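You operate a simulated robot arm through the tools that you are given. There is no shell and no other tool.

The job below is to be done with a simulated robot arm. You get a single attempt, and the scene is never put back.

TASK
Close the little purple net with a blue clip.
Fine: use the blue press; one clip, none wasted; the net ends in the grey tray, the clip box in the press, the press's tray pushed in.

The check looks at the end state, three seconds after you hand in, the way a careful person would. Anything else that was tipped, shoved, dropped, spilled or broken makes it a failure.

THE ROBOT
A 7-joint arm with a two-finger parallel gripper, fixed in place. Base frame: the origin is at the foot of the arm, x ahead of it, y to its left, z up; the work surface is at about z = 0. Units: m, degrees, N and s.
With the tool pointing down near the work surface it reaches from about 0.24 to 0.62 m from the base axis. Its first joint turns from -66.0 to 66.0 degrees. Payload 2.6 kg.
Tool frame: the origin (TCP) lies between the finger pads and is the grasp point; the fingertips stand 0.03 m ahead of it; z points along the fingers, y is the line along which they close. Largest opening 0.094 m; finger width 0.028, thickness 0.01; the body of the gripper, 0.05 by 0.096 m, starts 0.055 m behind the TCP.
Orientation is that of the tool frame in the base frame, as a unit quaternion [x, y, z, w]. With the fingers straight down and closing along the base's y, the tool's x points along the base's -x, its y along +y and its z along -z.

THE INTERFACE
- The arm moves only by the tool send_rows. Its argument "motion" is a list of rows, each a list of 7 numbers: the gripper command, from -1 (shut) to 1 (fully open), values between in proportion, then the shift along the base's x, y, z in m, then the turn, a rotation vector about the base's x, y, z in degrees. In form: [[fingers, tx, ty, tz, wx, wy, wz], ...]. A call has 1 to 20 rows; each row is the pose to reach, as a shift and turn from the pose commanded when the call began. Each row takes 0.2 s and may step no farther than 0.05 m and 8.6 degrees from the row before; otherwise, or with a gripper value out of range, the whole call is refused. Where a pose cannot be reached the arm comes as near as it can. A force on the tool above 40 N (or 10 N above the force at the start of the call, whichever is more), or a blocked arm, ends the call early, and 0.2 s more pass. The fingers move at their own pace (about 0.072 m/s each) and stop on an object; they squeeze with about 42 N. The grip force told is the motor's: it shows also when the fingers shut on nothing. Time passes only in rows, and 0.2 s behind the last, so rows that repeat a pose let the fingers close. The reply holds the time, the measured pose of the TCP, the force on the tool along the base axes, the opening and the grip force, in the units named above and with some noise, with the torque about the TCP (base axes, N m) and any sound that the robot's microphone picked up, and new pictures: "pictures" is both (left out), scene, wrist or none.
- Cameras (640 x 400 px; columns grow to the right, rows downward): "scene" is fixed at [0.0374, 0.4387, 0.5564]; the picture's right is [-0.73, -0.68, 0.00], its down [-0.45, 0.48, -0.75] and it looks along [0.51, -0.55, -0.66] (base axes); focal length 214 px, centre (320, 200). "wrist" rides on the gripper at [0.076, 0.014, -0.102] in the tool frame; the picture's right is [-0.18, 0.98, 0.00], its down [-0.75, -0.14, -0.64] and it looks along [-0.63, -0.12, 0.77] (tool axes); focal length 243 px, centre (320, 200). There is no depth. A picture from a camera that has moved, and an enlarged one, comes with that camera's place and axes in the base frame and with its lens.
- inspect(camera, box): a new picture of the part [left, top, right, bottom] of that camera's present view, enlarged. It takes no simulated time.
- finish_job(): hands the job in; it is judged then, once.

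Places have to be worked out from the pictures, the camera data and where the tool is seen. Open the gripper and draw the arm clear of the work before you hand the job in, unless the task says otherwise.

The tools are called after ">>>" by a JSON object that holds its "method" and its "body". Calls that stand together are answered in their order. send_rows: Moves the arm, as the interface text tells. Its arguments: {"type":"object","properties":{"motion":{"type":"array"},"pictures":{"type":"string","enum":["both","scene","wrist","none"]}},"required":["motion"]} The other tools are called the same way: inspect (camera, box) takes an enlarged picture of a part of a camera's view; finish_job () hands the job in.

At the start:

```text
time_s: 0.0
tcp_pos: [0.361, -0.0201, 0.4013]
tool_rot: [0.0, 1.0, 0.0, 0.0]
ft_force: [0.8, 0.6, 0.1]
wrist_torque: [0.0, 0.0, 0.02]
gripper_width: 0.0937
grip_force: 0.1
```

scene: 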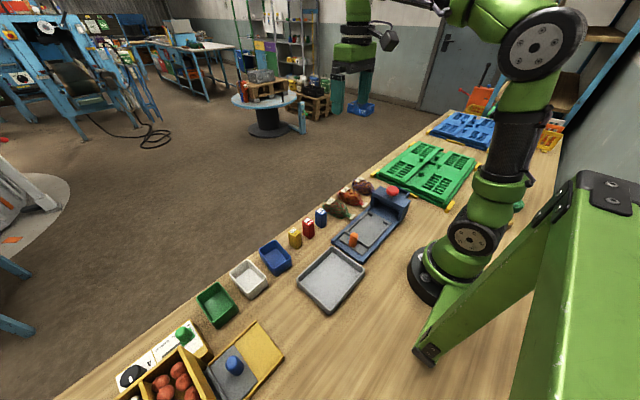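
wrist: 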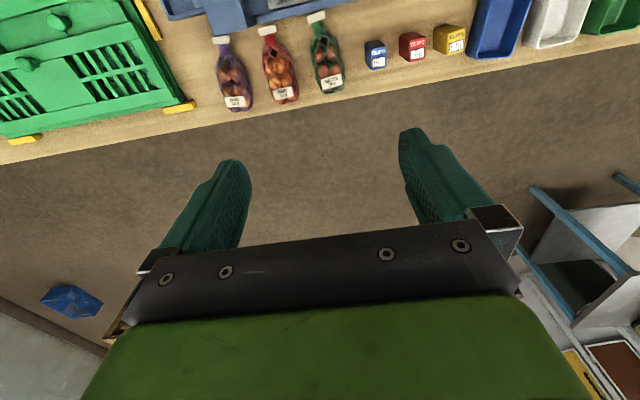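

I can see nets (purple, red, green), three clip boxes (blue, red, yellow), a blue press, and a grey tray. I'll take enlarged views first to work out the layout.

>>> {"method": "inspect", "body": {"camera": "scene", "box": [280, 160, 440, 260]}}

>>> {"method": "inspect", "body": {"camera": "scene", "box": [100, 220, 380, 400]}}

>>> {"method": "inspect", "body": {"camera": "wrist", "box": [180, 0, 500, 130]}}

>>> {"method": "inspect", "body": {"camera": "scene", "box": [340, 90, 580, 240]}}

```text
4.00 times, centred on (360, 210) of scene
camera zoom: at [0.0374, 0.4387, 0.5564], right [-0.73, -0.68, 0.0], down [-0.45, 0.48, -0.75], along [0.51, -0.55, -0.66], focal length 858 px, centre (160, 160)
```

zoom: 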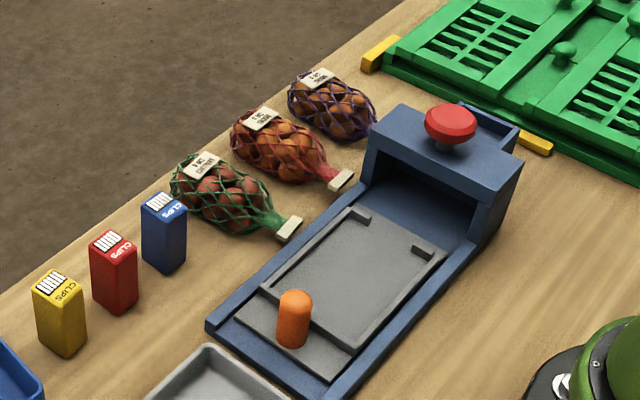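

```text
2.22 times, centred on (240, 310) of scene
camera zoom: at [0.0374, 0.4387, 0.5564], right [-0.73, -0.68, 0.0], down [-0.45, 0.48, -0.75], along [0.51, -0.55, -0.66], focal length 477 px, centre (498, -44)
```

zoom: 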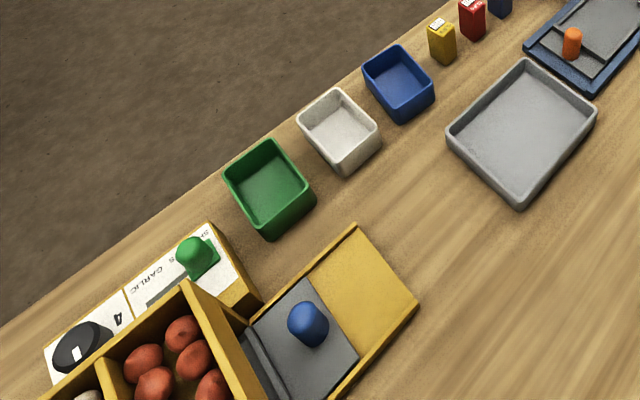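

```text
2.00 times, centred on (340, 65) of wrist
camera zoom: at [0.2841, -0.0079, 0.5038], right [0.18, 0.98, 0.0], down [0.75, -0.14, 0.64], along [0.63, -0.12, -0.77], focal length 485 px, centre (280, 470)
```

zoom: 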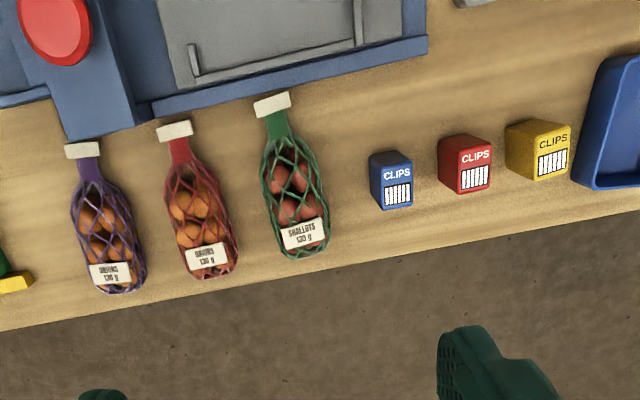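

```text
2.67 times, centred on (460, 165) of scene
camera zoom: at [0.0374, 0.4387, 0.5564], right [-0.73, -0.68, 0.0], down [-0.45, 0.48, -0.75], along [0.51, -0.55, -0.66], focal length 572 px, centre (-53, 293)
```

zoom: 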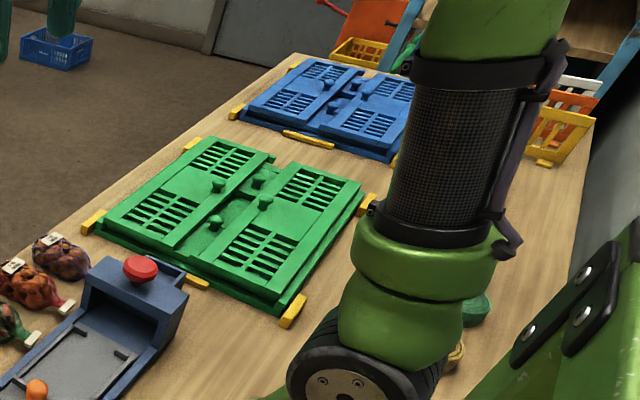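

The press lies along y at roughly x≈0.24, with its button near (0.243, -0.14, 0.10) and the orange tray knob near (0.236, 0.076). I'll tilt the tool so the wrist camera looks down at the press and the nets.

>>> {"method": "send_rows", "body": {"motion": [[1, 0, -0.01, 0, 0, 8, 0], [1, 0, -0.02, 0, 0, 16, 0], [1, 0, -0.03, 0, 0, 24, 0], [1, 0, -0.04, 0, 0, 30, 0], [1, 0, -0.04, 0, 0, 30, 0]]}}

```text
time_s: 1.2
tcp_pos: [0.3345, -0.0515, 0.3813]
tool_rot: [0.0, 0.98, -0.01, -0.198]
ft_force: [0.5, 0.3, 1.7]
wrist_torque: [0.0, -0.02, -0.02]
gripper_width: 0.0939
grip_force: 0.1
out of reach, approached as far as the arm can: row 3, 4, 5
camera wrist: at [0.3045, -0.0355, 0.5052], right [0.17, 0.98, -0.09], down [0.94, -0.13, 0.3], along [0.28, -0.13, -0.95], focal length 243 px, centre (320, 200)
```

scene: 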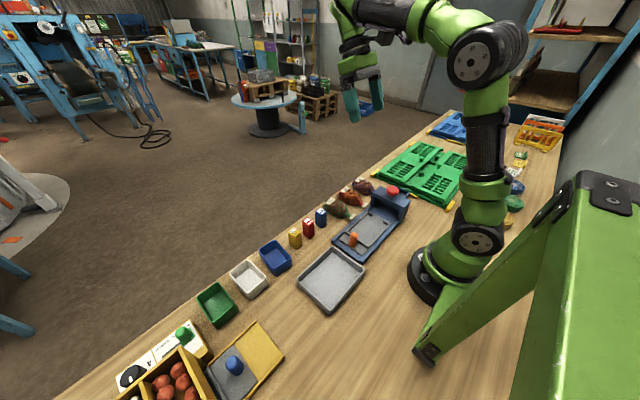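
wrist: 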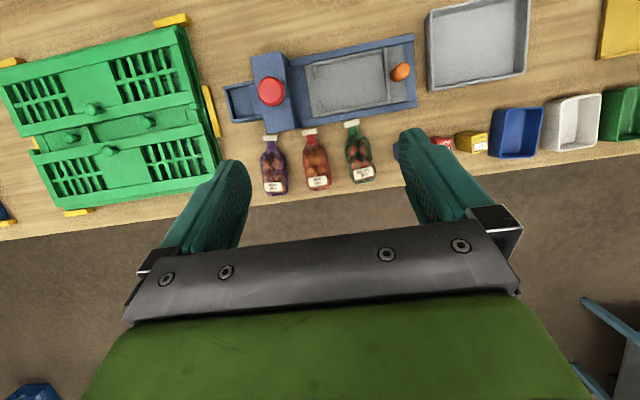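

The tilted view shows the whole press from above, with its magazine slot on the -y side of the button. I'll enlarge the details.

>>> {"method": "inspect", "body": {"camera": "wrist", "box": [210, 20, 430, 158]}}

>>> {"method": "inspect", "body": {"camera": "wrist", "box": [380, 0, 640, 162]}}

>>> {"method": "inspect", "body": {"camera": "wrist", "box": [240, 110, 400, 210]}}

>>> {"method": "inspect", "body": {"camera": "wrist", "box": [210, 60, 310, 140]}}

```text
2.90 times, centred on (320, 89) of wrist
camera zoom: at [0.3045, -0.0355, 0.5052], right [0.17, 0.98, -0.09], down [0.94, -0.13, 0.3], along [0.28, -0.13, -0.95], focal length 703 px, centre (320, 522)
```

zoom: 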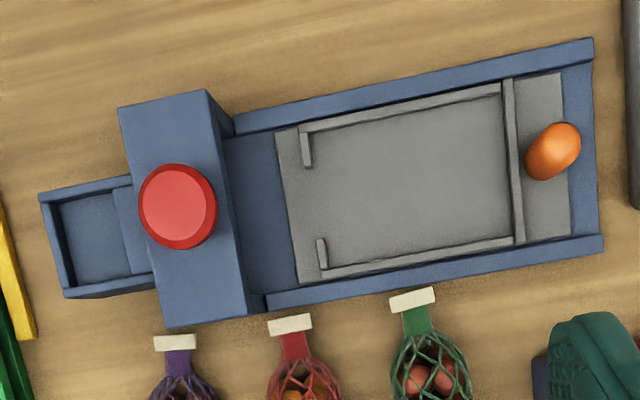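

```text
2.46 times, centred on (510, 81) of wrist
camera zoom: at [0.3045, -0.0355, 0.5052], right [0.17, 0.98, -0.09], down [0.94, -0.13, 0.3], along [0.28, -0.13, -0.95], focal length 597 px, centre (-148, 493)
```

zoom: 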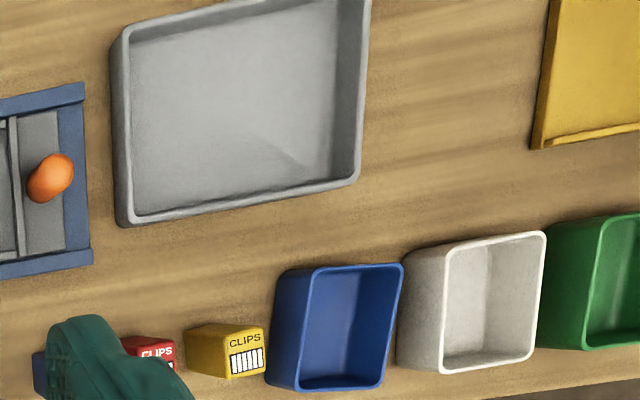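

```text
4.00 times, centred on (320, 160) of wrist
camera zoom: at [0.3045, -0.0355, 0.5052], right [0.17, 0.98, -0.09], down [0.94, -0.13, 0.3], along [0.28, -0.13, -0.95], focal length 970 px, centre (320, 360)
```

zoom: 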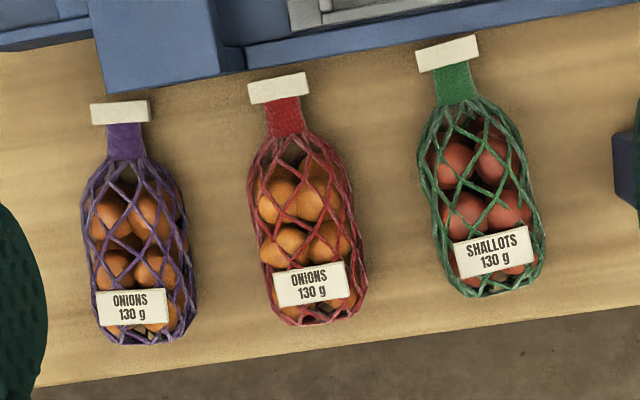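

```text
5.00 times, centred on (260, 100) of wrist
camera zoom: at [0.3045, -0.0355, 0.5052], right [0.17, 0.98, -0.09], down [0.94, -0.13, 0.3], along [0.28, -0.13, -0.95], focal length 1213 px, centre (620, 700)
```

zoom: 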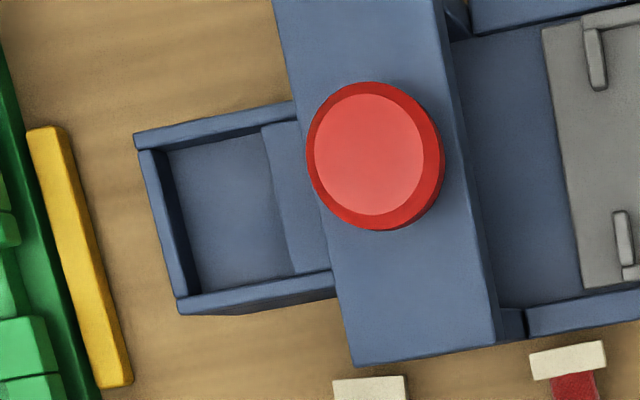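

The press is aligned with the base axes to within about 1°: base x 0.18–0.29, right end y≈0.103, head y≈-0.163…-0.114, magazine pocket around (0.236, -0.212). I'll level the tool again and move closer to the clip boxes to measure them.

>>> {"method": "send_rows", "body": {"motion": [[1, 0.01, 0.03, -0.03, 0, -8, 0], [1, 0.02, 0.06, -0.06, 0, -16, 0], [1, 0.03, 0.09, -0.09, 0, -24, 0], [1, 0.04, 0.12, -0.12, 0, -30, 0], [1, 0.04, 0.13, -0.15, 0, -30, 0], [1, 0.04, 0.13, -0.15, 0, -30, 0]]}}

```text
time_s: 2.6
tcp_pos: [0.3769, 0.0775, 0.2274]
tool_rot: [0.003, 0.998, -0.007, 0.062]
ft_force: [0.6, -1.0, 1.1]
wrist_torque: [-0.03, -0.01, -0.02]
gripper_width: 0.0941
grip_force: 0.0
camera wrist: at [0.2881, 0.0927, 0.3216], right [0.19, 0.98, 0.01], down [0.67, -0.13, 0.73], along [0.72, -0.13, -0.68], focal length 243 px, centre (320, 200)
```

scene: 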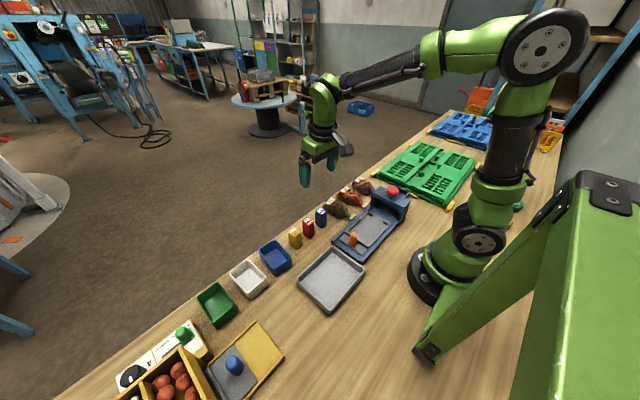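
wrist: 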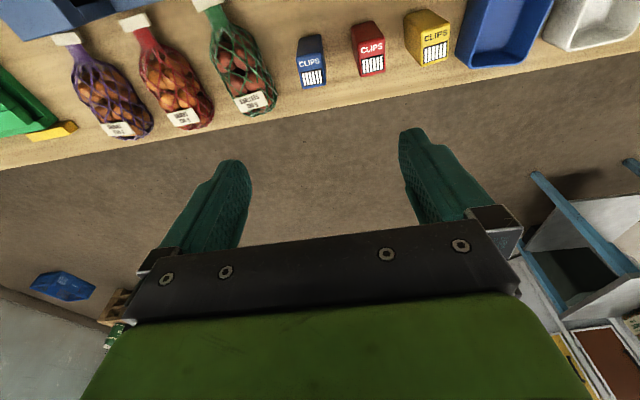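

The tool is tilted about 7° past vertical after the clipped move. I'll straighten it and move forward for a near-vertical look at the boxes.

>>> {"method": "send_rows", "body": {"motion": [[1, 0.03, 0, -0.01, 0.7, 7.1, 0.3], [1, 0.055, 0, -0.01, 0.7, 7.1, 0.3], [1, 0.055, 0, -0.01, 0.7, 7.1, 0.3]], "pictures": "wrist"}}

```text
time_s: 3.4
tcp_pos: [0.4303, 0.0774, 0.2204]
tool_rot: [0.0, 1.0, -0.002, 0.0]
ft_force: [-0.4, 0.4, -0.3]
wrist_torque: [0.0, 0.0, 0.01]
gripper_width: 0.0941
grip_force: 0.0
camera wrist: at [0.3547, 0.0919, 0.3244], right [0.18, 0.98, 0.0], down [0.75, -0.14, 0.64], along [0.63, -0.12, -0.77], focal length 243 px, centre (320, 200)
```

wrist: 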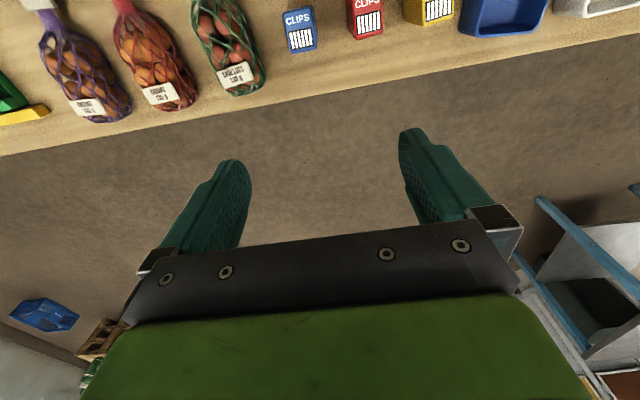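

Boxes are now seen almost from above; I'll enlarge them and the purple net.

>>> {"method": "inspect", "body": {"camera": "wrist", "box": [260, 0, 480, 100]}}

>>> {"method": "inspect", "body": {"camera": "wrist", "box": [0, 0, 280, 140]}}

```text
2.91 times, centred on (370, 50) of wrist
camera zoom: at [0.3547, 0.0919, 0.3244], right [0.18, 0.98, 0.0], down [0.75, -0.14, 0.64], along [0.63, -0.12, -0.77], focal length 706 px, centre (174, 636)
```

zoom: 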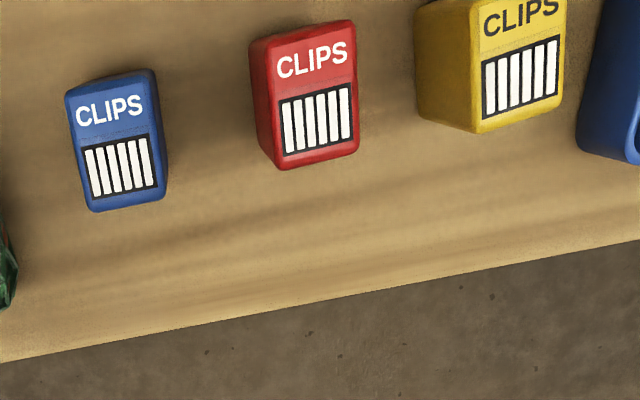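

```text
2.29 times, centred on (140, 70) of wrist
camera zoom: at [0.3547, 0.0919, 0.3244], right [0.18, 0.98, 0.0], down [0.75, -0.14, 0.64], along [0.63, -0.12, -0.77], focal length 555 px, centre (731, 497)
```

zoom: 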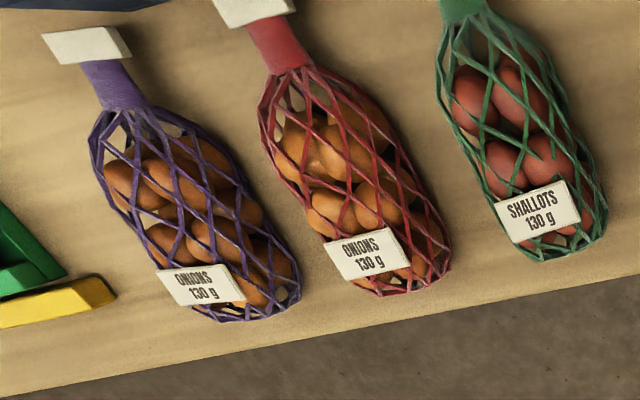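

Blue box is about 30 (x) × 24 (y) mm, about 60 mm tall, centred near (0.375, 0.070). Now I'll move over the press to study the pocket, head and carrier closely.

>>> {"method": "send_rows", "body": {"motion": [[1, -0.03, -0.04, 0.01, 0, 0, 0], [1, -0.06, -0.08, 0.02, 0, 0, 0], [1, -0.09, -0.115, 0.03, 0, 0, 0], [1, -0.12, -0.15, 0.04, 0, 0, 0], [1, -0.14, -0.19, 0.04, 0, 0, 0], [1, -0.155, -0.225, 0.04, 0, 0, 0], [1, -0.155, -0.25, 0.04, 0, 0, 0], [1, -0.155, -0.25, 0.04, 0, 0, 0]], "pictures": "wrist"}}

>>> {"method": "inspect", "body": {"camera": "wrist", "box": [200, 0, 440, 150]}}

```text
refused: row 1 steps farther than a row can; nothing moved
```

```text
2.67 times, centred on (320, 75) of wrist
camera zoom: at [0.3547, 0.0919, 0.3244], right [0.18, 0.98, 0.0], down [0.75, -0.14, 0.64], along [0.63, -0.12, -0.77], focal length 647 px, centre (320, 533)
```

zoom: 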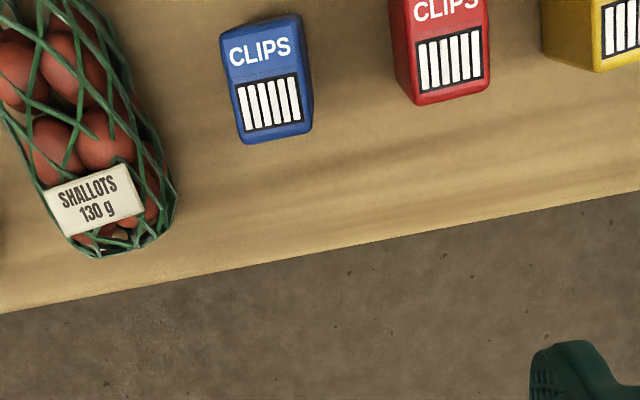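

The step was slightly over 0.05 m; I'll redo it with smaller steps.

>>> {"method": "send_rows", "body": {"motion": [[1, -0.02, -0.035, 0.01, 0, 0, 0], [1, -0.04, -0.07, 0.02, 0, 0, 0], [1, -0.06, -0.105, 0.03, 0, 0, 0], [1, -0.08, -0.14, 0.04, 0, 0, 0], [1, -0.1, -0.175, 0.04, 0, 0, 0], [1, -0.12, -0.21, 0.04, 0, 0, 0], [1, -0.14, -0.25, 0.04, 0, 0, 0], [1, -0.15, -0.27, 0.04, 0, 0, 0], [1, -0.15, -0.27, 0.04, 0, 0, 0]], "pictures": "wrist"}}

```text
time_s: 5.4
tcp_pos: [0.2804, -0.1927, 0.2614]
tool_rot: [0.001, 1.0, -0.001, 0.0]
ft_force: [0.0, -0.3, -0.7]
wrist_torque: [-0.02, -0.01, 0.02]
gripper_width: 0.0942
grip_force: 0.1
camera wrist: at [0.2039, -0.1793, 0.3653], right [0.18, 0.98, 0.0], down [0.75, -0.14, 0.64], along [0.63, -0.12, -0.77], focal length 243 px, centre (320, 200)
```

wrist: 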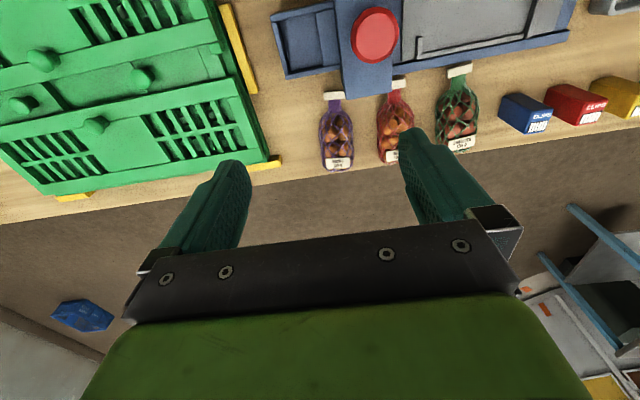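

The pocket is visible near the top of the view. I'll enlarge the pocket and the nets.

>>> {"method": "inspect", "body": {"camera": "wrist", "box": [260, 0, 420, 100]}}

>>> {"method": "inspect", "body": {"camera": "wrist", "box": [300, 70, 460, 180]}}

>>> {"method": "inspect", "body": {"camera": "scene", "box": [350, 170, 430, 220]}}

```text
4.00 times, centred on (340, 50) of wrist
camera zoom: at [0.2039, -0.1793, 0.3653], right [0.18, 0.98, 0.0], down [0.75, -0.14, 0.64], along [0.63, -0.12, -0.77], focal length 970 px, centre (240, 800)
```

zoom: 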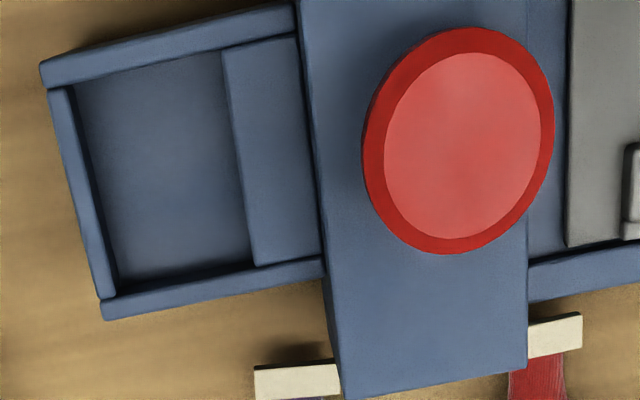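

```text
3.64 times, centred on (380, 125) of wrist
camera zoom: at [0.2039, -0.1793, 0.3653], right [0.18, 0.98, 0.0], down [0.75, -0.14, 0.64], along [0.63, -0.12, -0.77], focal length 882 px, centre (102, 473)
```

zoom: 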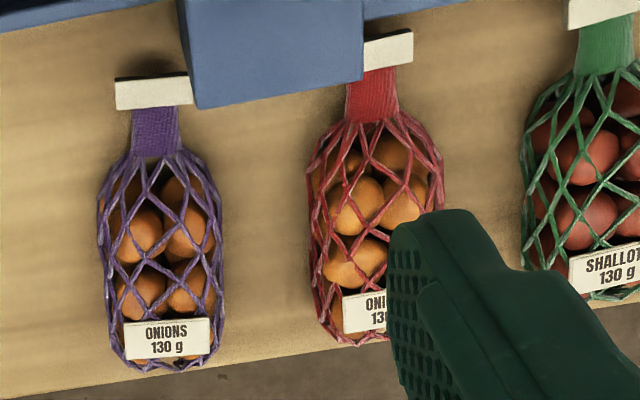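

```text
8.00 times, centred on (390, 195) of scene
camera zoom: at [0.0374, 0.4387, 0.5564], right [-0.73, -0.68, 0.0], down [-0.45, 0.48, -0.75], along [0.51, -0.55, -0.66], focal length 1716 px, centre (-240, 240)
```

zoom: 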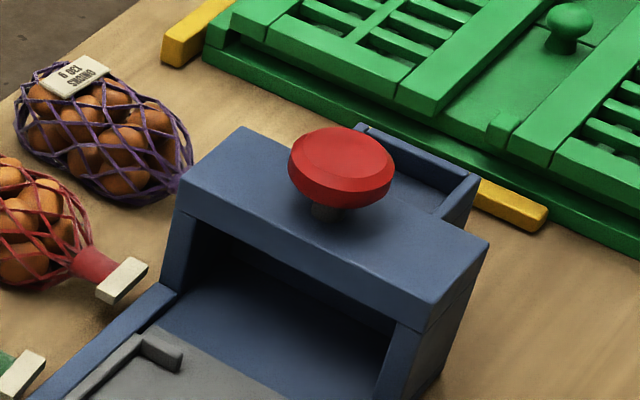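

Pocket opening measures roughly x 0.216–0.266, y −0.227…−0.187 (centre ≈ (0.241, −0.207)), rim at z≈0.055, head top z≈0.073. Now I'll move over the carrier to measure it.

>>> {"method": "send_rows", "body": {"motion": [[1, 0, 0.045, 0, 0, 0, 0], [1, 0, 0.09, 0, 0, 0, 0], [1, 0, 0.135, 0, 0, 0, 0], [1, -0.005, 0.18, 0, 0, 0, 0], [1, -0.005, 0.18, 0, 0, 0, 0]], "pictures": "wrist"}}

>>> {"method": "inspect", "body": {"camera": "wrist", "box": [200, 0, 440, 130]}}

>>> {"method": "inspect", "body": {"camera": "wrist", "box": [420, 0, 640, 130]}}

```text
time_s: 6.6
tcp_pos: [0.274, -0.0101, 0.263]
tool_rot: [-0.001, 1.0, -0.002, 0.0]
ft_force: [0.3, -0.6, 0.0]
wrist_torque: [-0.02, 0.05, 0.01]
gripper_width: 0.0939
grip_force: 0.1
camera wrist: at [0.1971, 0.004, 0.3665], right [0.18, 0.98, 0.0], down [0.75, -0.14, 0.64], along [0.63, -0.12, -0.77], focal length 243 px, centre (320, 200)
```

wrist: 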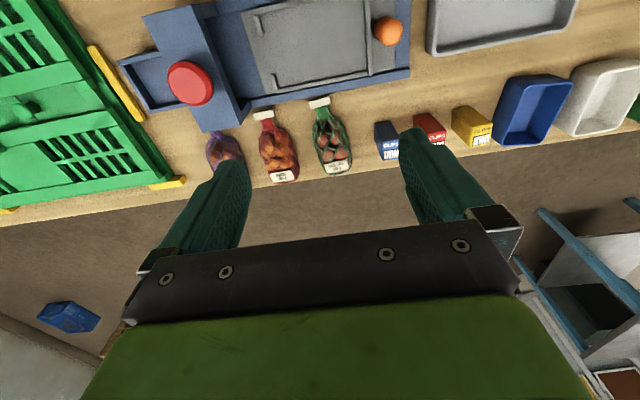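

```text
2.67 times, centred on (320, 65) of wrist
camera zoom: at [0.1971, 0.004, 0.3665], right [0.18, 0.98, 0.0], down [0.75, -0.14, 0.64], along [0.63, -0.12, -0.77], focal length 647 px, centre (320, 560)
```

zoom: 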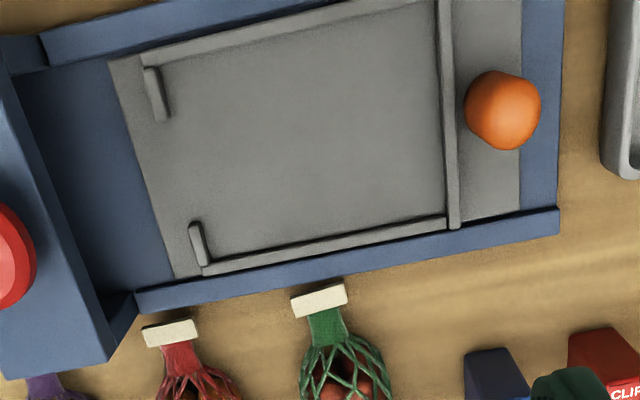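

```text
2.91 times, centred on (530, 65) of wrist
camera zoom: at [0.1971, 0.004, 0.3665], right [0.18, 0.98, 0.0], down [0.75, -0.14, 0.64], along [0.63, -0.12, -0.77], focal length 706 px, centre (-291, 593)
```

zoom: 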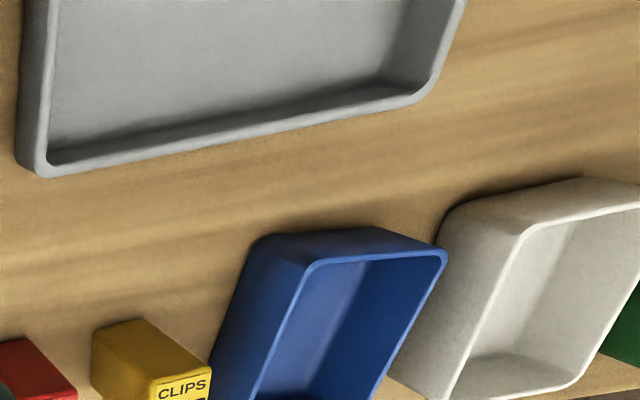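

Carrier: recess x≈0.20–0.278, y≈−0.066…0.047, lugs at y≈−0.07 with a 42 mm gap, knob about (0.239, 0.069) with top near z≈0.057. I'll move above the knob with a narrower opening to test how far the empty carrier travels.

>>> {"method": "send_rows", "body": {"motion": [[0.3, -0.01, 0.03, -0.03, 0, 0, 0], [0.1, -0.02, 0.06, -0.06, 0, 0, 0], [0.06, -0.034, 0.079, -0.1, 0, 0, 0], [0.06, -0.034, 0.079, -0.13, 0, 0, 0], [0.06, -0.034, 0.079, -0.13, 0, 0, 0]]}}

>>> {"method": "inspect", "body": {"camera": "scene", "box": [310, 180, 430, 270]}}

```text
time_s: 7.8
tcp_pos: [0.2435, 0.0689, 0.1308]
tool_rot: [0.0, 1.0, -0.003, 0.0]
ft_force: [0.1, -0.5, -0.3]
wrist_torque: [0.0, -0.01, -0.01]
gripper_width: 0.0499
grip_force: 0.0
camera wrist: at [0.1665, 0.0827, 0.2338], right [0.18, 0.98, 0.0], down [0.75, -0.14, 0.64], along [0.63, -0.12, -0.77], focal length 243 px, centre (320, 200)
```

scene: 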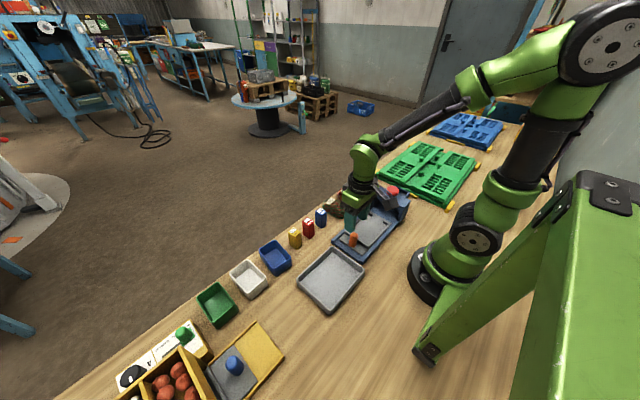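
wrist: 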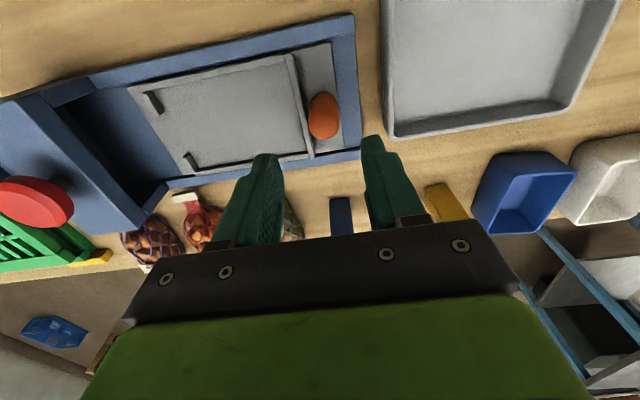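

```text
4.44 times, centred on (370, 225) of scene
camera zoom: at [0.0374, 0.4387, 0.5564], right [-0.73, -0.68, 0.0], down [-0.45, 0.48, -0.75], along [0.51, -0.55, -0.66], focal length 953 px, centre (98, 89)
```

zoom: 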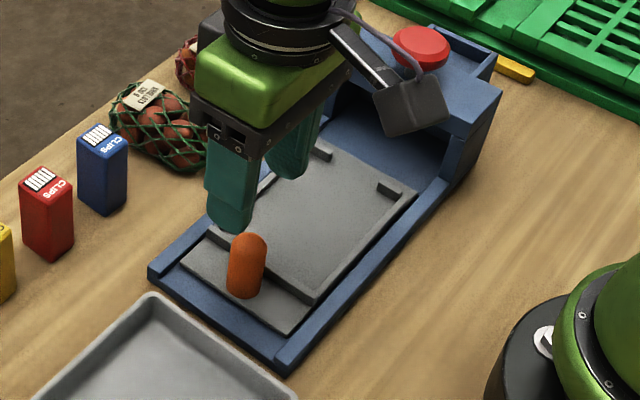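

The knob is at about (0.239, 0.071), from z≈0.015 up to ≈0.063. I'll descend so the fingertips reach z≈0.038 straddling it, then close.

>>> {"method": "send_rows", "body": {"motion": [[0.06, -0.003, 0.002, -0.03, 0, 0, 0], [0.06, -0.004, 0.002, -0.062, 0, 0, 0], [0.06, -0.004, 0.002, -0.062, 0, 0, 0], [-0.6, -0.004, 0.002, -0.062, 0, 0, 0], [-0.6, -0.004, 0.002, -0.062, 0, 0, 0], [-0.6, -0.004, 0.002, -0.062, 0, 0, 0]]}}

>>> {"method": "inspect", "body": {"camera": "scene", "box": [310, 180, 430, 270]}}

```text
time_s: 9.2
tcp_pos: [0.2368, 0.0703, 0.0671]
tool_rot: [0.0, 1.0, -0.002, 0.0]
ft_force: [4.4, -0.6, -16.7]
wrist_torque: [0.77, -0.42, -0.07]
gripper_width: 0.0232
grip_force: 44.9
camera wrist: at [0.1602, 0.0841, 0.1702], right [0.18, 0.98, 0.0], down [0.75, -0.14, 0.64], along [0.63, -0.12, -0.77], focal length 243 px, centre (320, 200)
```

scene: 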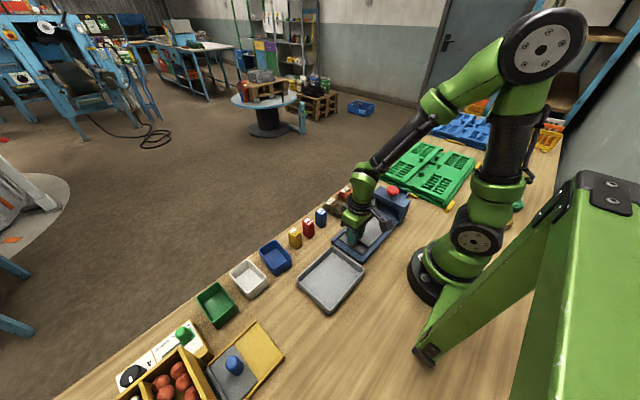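
wrist: 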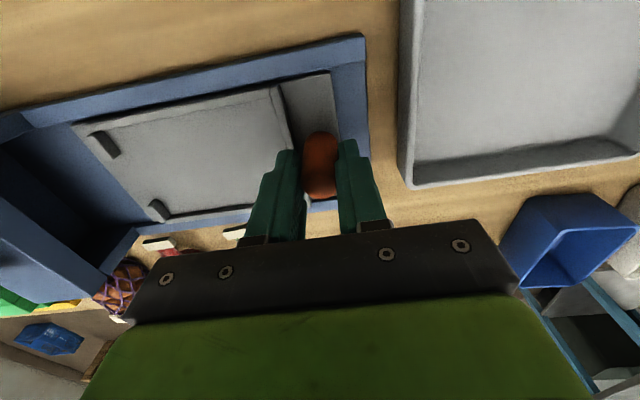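

```text
4.44 times, centred on (370, 225) of scene
camera zoom: at [0.0375, 0.4387, 0.5563], right [-0.73, -0.68, 0.0], down [-0.45, 0.48, -0.75], along [0.51, -0.55, -0.66], focal length 953 px, centre (98, 89)
```

zoom: 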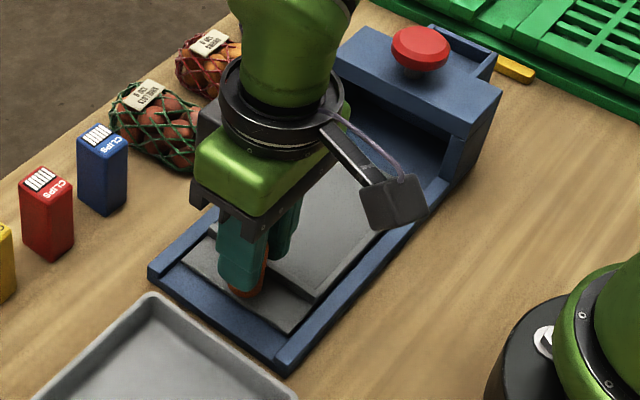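

The knob is gripped (23 mm). I'll slide the carrier toward −y in small steps and watch for the end stop.

>>> {"method": "send_rows", "body": {"motion": [[-0.6, 0, -0.008, 0, 0, 0, 0], [-0.6, 0, -0.016, 0, 0, 0, 0], [-0.6, 0, -0.024, 0, 0, 0, 0], [-0.6, 0, -0.032, 0, 0, 0, 0], [-0.6, 0, -0.04, 0, 0, 0, 0], [-0.6, 0, -0.04, 0, 0, 0, 0]], "pictures": "wrist"}}

```text
time_s: 10.6
tcp_pos: [0.236, 0.0313, 0.0686]
tool_rot: [0.0, 1.0, -0.002, -0.001]
ft_force: [4.4, -1.3, -29.0]
wrist_torque: [0.61, 0.11, 0.0]
gripper_width: 0.0232
grip_force: 44.8
camera wrist: at [0.16, 0.0447, 0.1719], right [0.19, 0.98, 0.0], down [0.75, -0.14, 0.64], along [0.63, -0.12, -0.77], focal length 243 px, centre (320, 200)
```

wrist: 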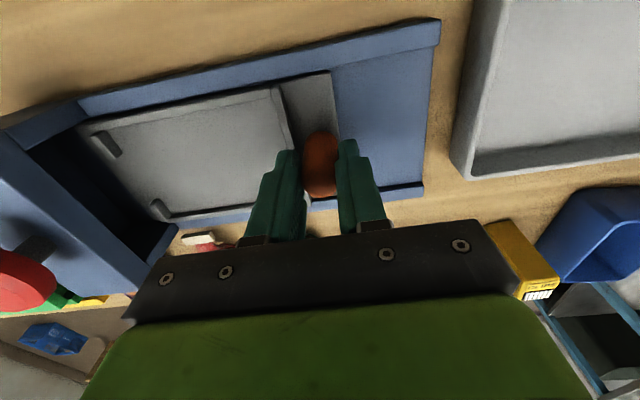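

The carrier slides smoothly, but there's a −29 N vertical load, so I'm pulling the knob upward a little; I'll ease down 2 mm and keep pushing to the stop.

>>> {"method": "send_rows", "body": {"motion": [[-0.6, 0, 0, -0.002, 0, 0, 0], [-0.6, 0, -0.008, -0.002, 0, 0, 0], [-0.6, 0, -0.016, -0.002, 0, 0, 0], [-0.6, 0, -0.024, -0.002, 0, 0, 0]], "pictures": "none"}}

```text
time_s: 11.6
tcp_pos: [0.2357, 0.0066, 0.0679]
tool_rot: [0.0, 1.0, -0.002, 0.001]
ft_force: [-5.7, 0.3, 25.6]
wrist_torque: [0.71, 0.69, -0.04]
gripper_width: 0.0232
grip_force: 45.4
```

Now it's +25.6 N, so 1 mm back up is right. I'll continue pushing in 5 mm steps.

>>> {"method": "send_rows", "body": {"motion": [[-0.6, 0, 0, 0.001, 0, 0, 0], [-0.6, 0, -0.005, 0.001, 0, 0, 0], [-0.6, 0, -0.01, 0.001, 0, 0, 0], [-0.6, 0, -0.015, 0.001, 0, 0, 0], [-0.6, 0, -0.02, 0.001, 0, 0, 0]]}}

```text
time_s: 12.2
tcp_pos: [0.2373, 0.0073, 0.0683]
tool_rot: [-0.005, 1.0, 0.001, 0.0]
ft_force: [0.0, 7.3, -1.8]
wrist_torque: [-0.44, -0.18, -0.06]
gripper_width: 0.0234
grip_force: 44.8
stopped in row 3: the force on the tool passed its limit at 51 N (the readings are from after the stop); the commanded pose is now the measured one
camera wrist: at [0.1601, 0.0196, 0.1706], right [0.17, 0.98, 0.0], down [0.75, -0.13, 0.64], along [0.63, -0.11, -0.77], focal length 243 px, centre (320, 200)
```

scene: 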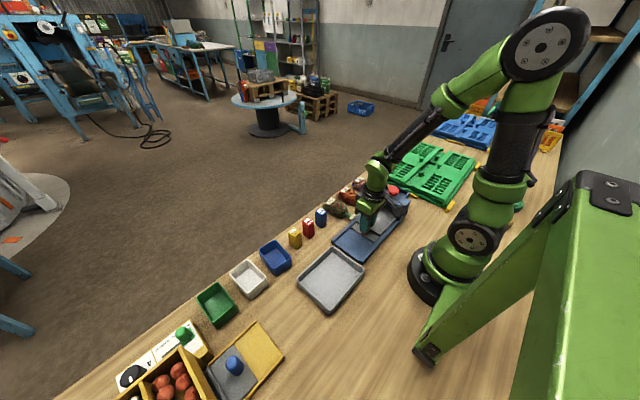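
wrist: 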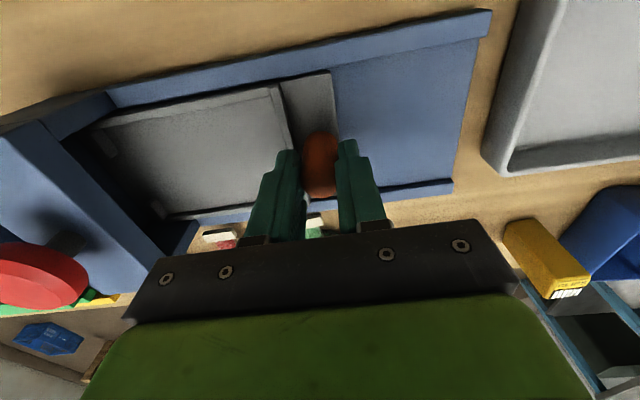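

The stop came at knob y≈0.006, so travel is about 64 mm: the lugs (y≈−0.07) end up right under the button, so the neck has to lie between the lugs with the tag on the front strip. I'll pull the carrier back out to where it was.

>>> {"method": "send_rows", "body": {"motion": [[-0.6, 0, 0.008, 0, 0, 0, 0], [-0.6, 0, 0.016, 0, 0, 0, 0], [-0.6, 0, 0.024, 0, 0, 0, 0], [-0.6, 0, 0.032, 0, 0, 0, 0], [-0.6, 0, 0.04, 0, 0, 0, 0], [-0.6, 0, 0.048, 0, 0, 0, 0], [-0.6, 0, 0.056, 0, 0, 0, 0], [-0.6, 0, 0.063, 0, 0, 0, 0], [-0.6, 0, 0.063, 0, 0, 0, 0]], "pictures": "none"}}

```text
time_s: 14.2
tcp_pos: [0.2373, 0.0697, 0.0672]
tool_rot: [-0.004, 1.0, 0.0, 0.002]
ft_force: [-11.5, 0.4, 27.0]
wrist_torque: [-0.58, 0.35, -0.01]
gripper_width: 0.0233
grip_force: 44.7
```

Carrier is back out at knob y≈0.070. I'll open, lift, and move over toward the blue clip box, leaving the opening at about 50 mm because the red box is close by.

>>> {"method": "send_rows", "body": {"motion": [[0.06, 0, 0, 0, 0, 0, 0], [0.06, 0, 0, 0.001, 0, 0, 0], [0.06, 0, 0, 0.03, 0, 0.2, -0.4], [0.06, 0, 0, 0.07, 0, 0.2, -0.4], [0.06, 0.02, 0, 0.11, 0, 0.2, -0.4], [0.06, 0.06, 0, 0.13, 0, 0.2, -0.4], [0.06, 0.1, 0, 0.14, 0, 0.2, -0.4], [0.06, 0.138, 0, 0.14, 0, 0.2, -0.4], [0.06, 0.138, 0, 0.14, 0, 0.2, -0.4]]}}

>>> {"method": "inspect", "body": {"camera": "wrist", "box": [220, 0, 460, 150]}}

>>> {"method": "inspect", "body": {"camera": "scene", "box": [280, 160, 440, 260]}}

```text
time_s: 16.2
tcp_pos: [0.3759, 0.067, 0.2076]
tool_rot: [-0.001, 1.0, 0.0, 0.0]
ft_force: [0.1, 0.6, -0.1]
wrist_torque: [-0.03, 0.01, -0.01]
gripper_width: 0.0498
grip_force: 0.1
camera wrist: at [0.2994, 0.0811, 0.3113], right [0.18, 0.98, 0.0], down [0.76, -0.14, 0.64], along [0.63, -0.12, -0.77], focal length 243 px, centre (320, 200)
```

scene: 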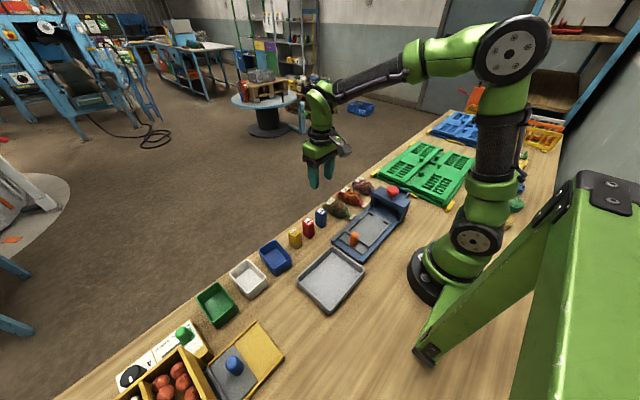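
wrist: 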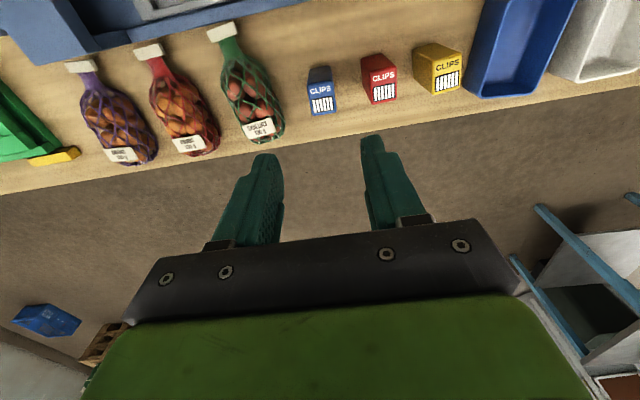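

```text
2.67 times, centred on (340, 75) of wrist
camera zoom: at [0.2994, 0.0811, 0.3113], right [0.18, 0.98, 0.0], down [0.76, -0.14, 0.64], along [0.63, -0.12, -0.77], focal length 647 px, centre (267, 533)
```

zoom: 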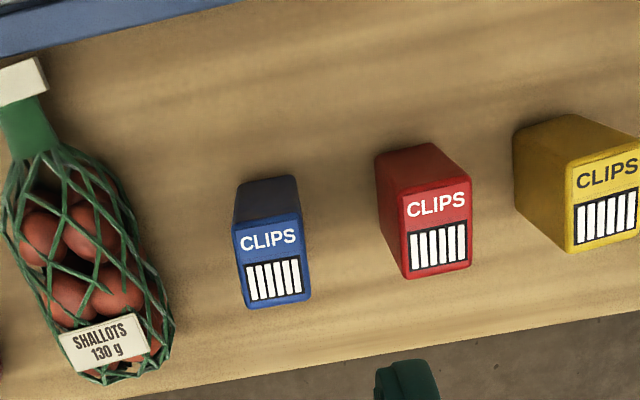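

```text
4.00 times, centred on (360, 210) of scene
camera zoom: at [0.0374, 0.4387, 0.5564], right [-0.73, -0.68, 0.0], down [-0.45, 0.48, -0.75], along [0.51, -0.55, -0.66], focal length 858 px, centre (160, 160)
```

zoom: 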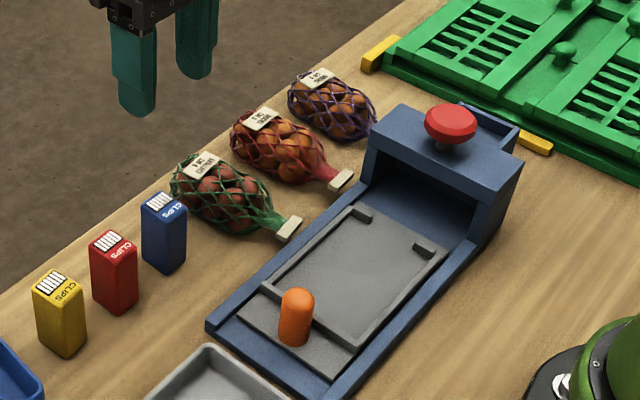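

Triangulation gives the blue box at about (0.376, 0.069), 30×25 mm, 60 mm tall, with the red box starting near y≈0.115. I'll narrow the opening to 42 mm, descend with the tips to z≈0.036 and close.

>>> {"method": "send_rows", "body": {"motion": [[-0.1, 0, 0.0025, -0.045, 0, 0, 0], [-0.1, 0, 0.0025, -0.09, 0, 0, 0], [-0.1, 0, 0.0025, -0.12, 0, 0, 0], [-0.1, 0, 0.0025, -0.142, 0, 0, 0], [-0.1, 0, 0.0025, -0.142, 0, 0, 0]]}}

>>> {"method": "inspect", "body": {"camera": "scene", "box": [280, 180, 380, 260]}}

```text
time_s: 17.4
tcp_pos: [0.3745, 0.0705, 0.067]
tool_rot: [-0.001, 1.0, 0.0, -0.001]
ft_force: [0.1, -0.4, 0.2]
wrist_torque: [-0.01, -0.03, -0.01]
gripper_width: 0.0422
grip_force: 0.0
camera wrist: at [0.2972, 0.0839, 0.1702], right [0.18, 0.98, 0.0], down [0.76, -0.14, 0.64], along [0.63, -0.12, -0.77], focal length 243 px, centre (320, 200)
```

scene: 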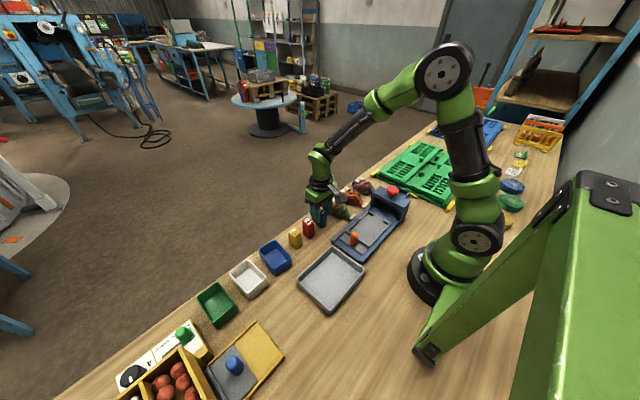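
wrist: 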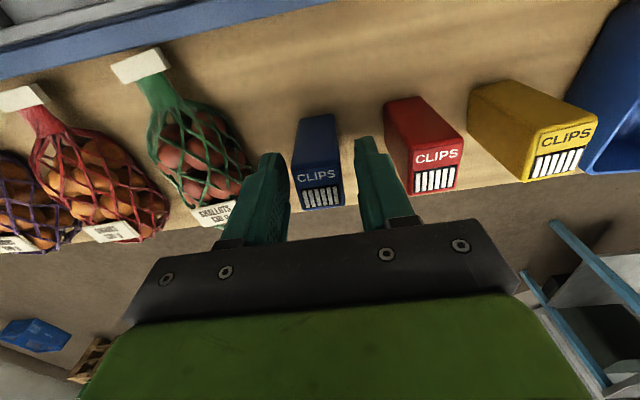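

```text
5.00 times, centred on (330, 220) of scene
camera zoom: at [0.0374, 0.4387, 0.5564], right [-0.73, -0.68, 0.0], down [-0.45, 0.48, -0.75], along [0.51, -0.55, -0.66], focal length 1072 px, centre (270, 100)
```

zoom: 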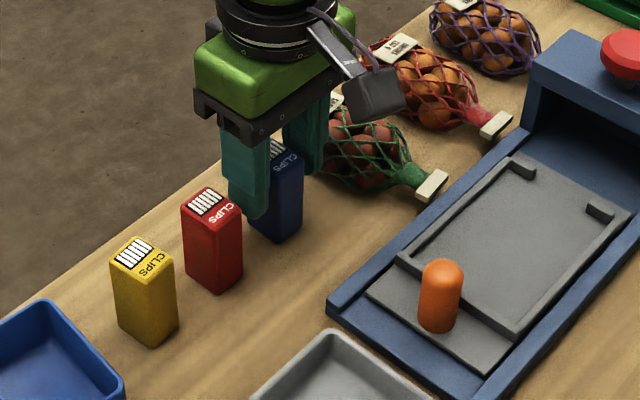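

The blue box sits between the fingers with clear space to the red box and the green net. I'll close on it and lift slightly.

>>> {"method": "send_rows", "body": {"motion": [[-0.7, 0, 0, 0, 0, 0, 0], [-0.7, 0, 0, 0, 0, 0, 0], [-0.7, 0, 0, 0, 0, 0, 0], [-0.7, 0, 0, 0.02, 0, 0, 0], [-0.7, 0, 0, 0.06, 0, 0, 0], [-0.7, 0, 0, 0.1, 0, 0, 0], [-0.7, 0, 0, 0.1, 0, 0, 0]]}}

>>> {"method": "inspect", "body": {"camera": "wrist", "box": [200, 50, 440, 250]}}

>>> {"method": "inspect", "body": {"camera": "scene", "box": [280, 140, 380, 220]}}

```text
time_s: 19.0
tcp_pos: [0.3744, 0.0723, 0.1661]
tool_rot: [-0.001, 1.0, 0.001, -0.001]
ft_force: [0.2, -0.1, -1.0]
wrist_torque: [0.0, 0.01, -0.06]
gripper_width: 0.0292
grip_force: 42.1
camera wrist: at [0.298, 0.0861, 0.269], right [0.18, 0.98, 0.0], down [0.76, -0.14, 0.64], along [0.63, -0.12, -0.77], focal length 243 px, centre (320, 200)
```

scene: 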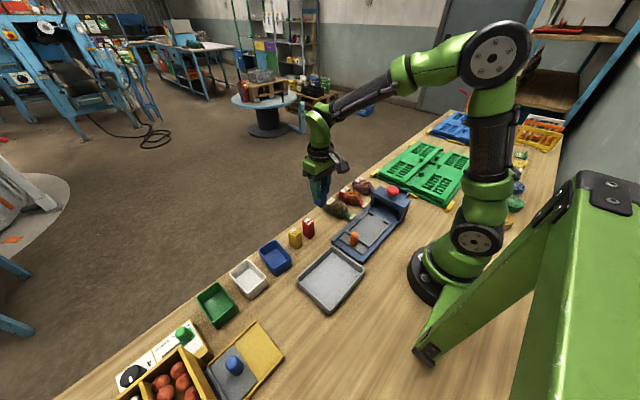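
wrist: 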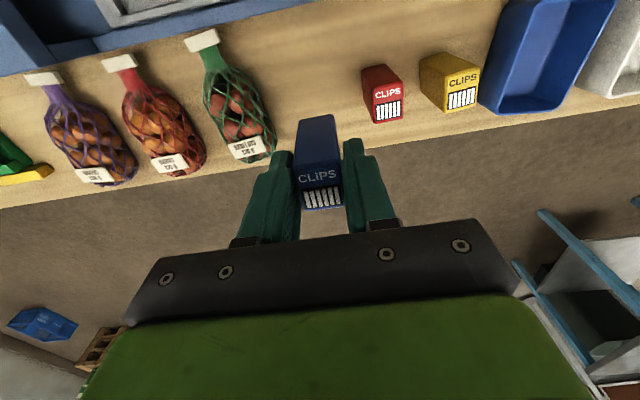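

```text
2.00 times, centred on (320, 150) of wrist
camera zoom: at [0.298, 0.0861, 0.269], right [0.18, 0.98, 0.0], down [0.76, -0.14, 0.64], along [0.63, -0.12, -0.77], focal length 485 px, centre (320, 300)
```

zoom: 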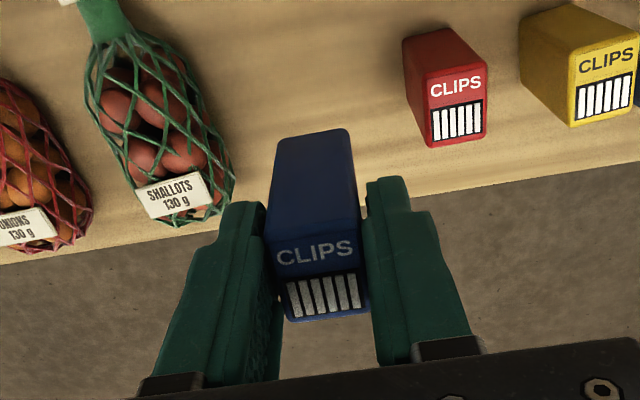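

```text
5.00 times, centred on (330, 180) of scene
camera zoom: at [0.0374, 0.4387, 0.5564], right [-0.73, -0.68, 0.0], down [-0.45, 0.48, -0.75], along [0.51, -0.55, -0.66], focal length 1072 px, centre (270, 300)
```

zoom: 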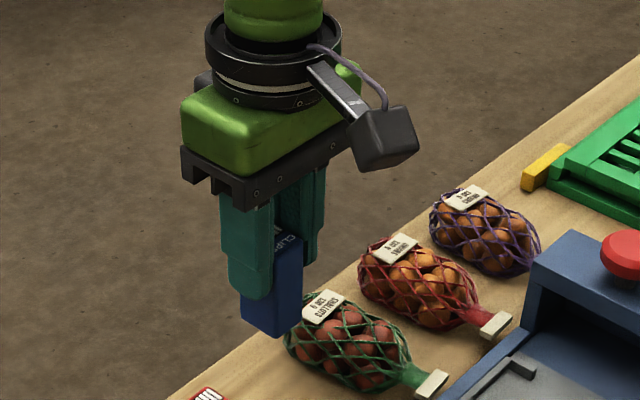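

The box is held firmly (29 mm) and lifted. I'll carry it at z≈0.22 over to above the magazine pocket and check alignment.

>>> {"method": "send_rows", "body": {"motion": [[-0.7, 0, 0, 0.045, 0, 0, 0], [-0.7, -0.01, -0.035, 0.055, 0, 0, 0], [-0.7, -0.03, -0.075, 0.055, 0, 0, 0], [-0.7, -0.05, -0.115, 0.055, 0, 0, 0], [-0.7, -0.07, -0.155, 0.055, 0, 0, 0], [-0.7, -0.09, -0.195, 0.055, 0, 0, 0], [-0.7, -0.11, -0.235, 0.055, 0, 0, 0], [-0.7, -0.13, -0.272, 0.055, 0, 0, 0], [-0.7, -0.135, -0.279, 0.045, 0, 0, 0], [-0.7, -0.135, -0.279, 0.045, 0, 0, 0]]}}

>>> {"method": "inspect", "body": {"camera": "wrist", "box": [180, 0, 460, 250]}}

>>> {"method": "inspect", "body": {"camera": "scene", "box": [350, 120, 450, 220]}}

```text
time_s: 21.2
tcp_pos: [0.2398, -0.206, 0.2111]
tool_rot: [-0.001, 1.0, 0.001, -0.001]
ft_force: [-0.1, 0.3, -0.5]
wrist_torque: [-0.02, 0.02, 0.0]
gripper_width: 0.0291
grip_force: 41.5
camera wrist: at [0.1629, -0.1934, 0.314], right [0.18, 0.98, 0.0], down [0.76, -0.14, 0.64], along [0.63, -0.12, -0.77], focal length 243 px, centre (320, 200)
```

scene: 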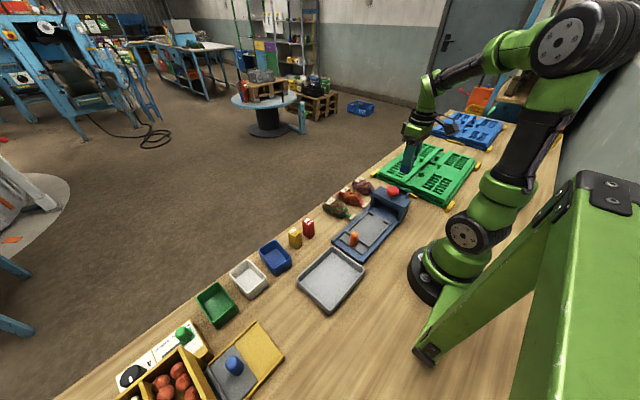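
wrist: 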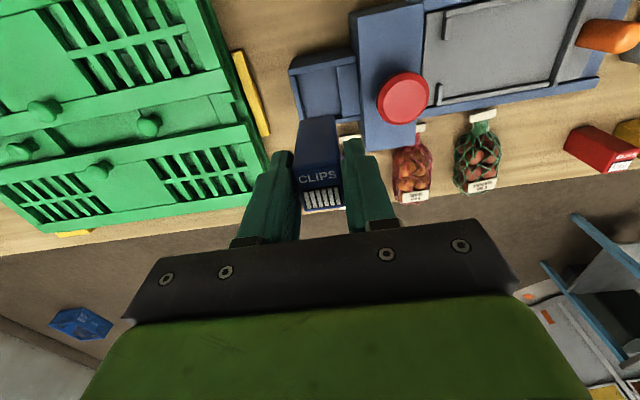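

```text
1.60 times, centred on (320, 125) of wrist
camera zoom: at [0.1629, -0.1934, 0.314], right [0.18, 0.98, 0.0], down [0.76, -0.14, 0.64], along [0.63, -0.12, -0.77], focal length 388 px, centre (320, 320)
```

zoom: 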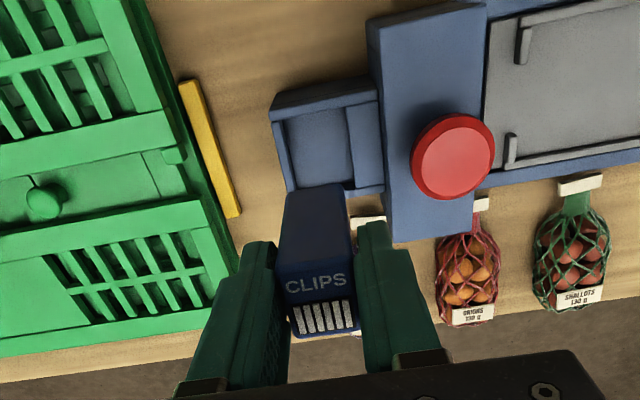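

```text
4.00 times, centred on (400, 170) of scene
camera zoom: at [0.0374, 0.4387, 0.5564], right [-0.73, -0.68, 0.0], down [-0.45, 0.48, -0.75], along [0.51, -0.55, -0.66], focal length 858 px, centre (0, 320)
```

zoom: 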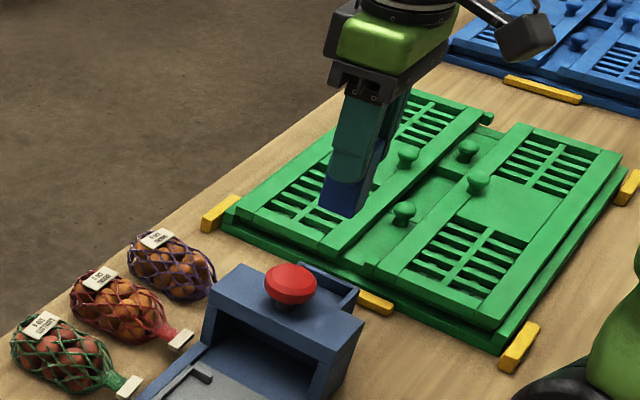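

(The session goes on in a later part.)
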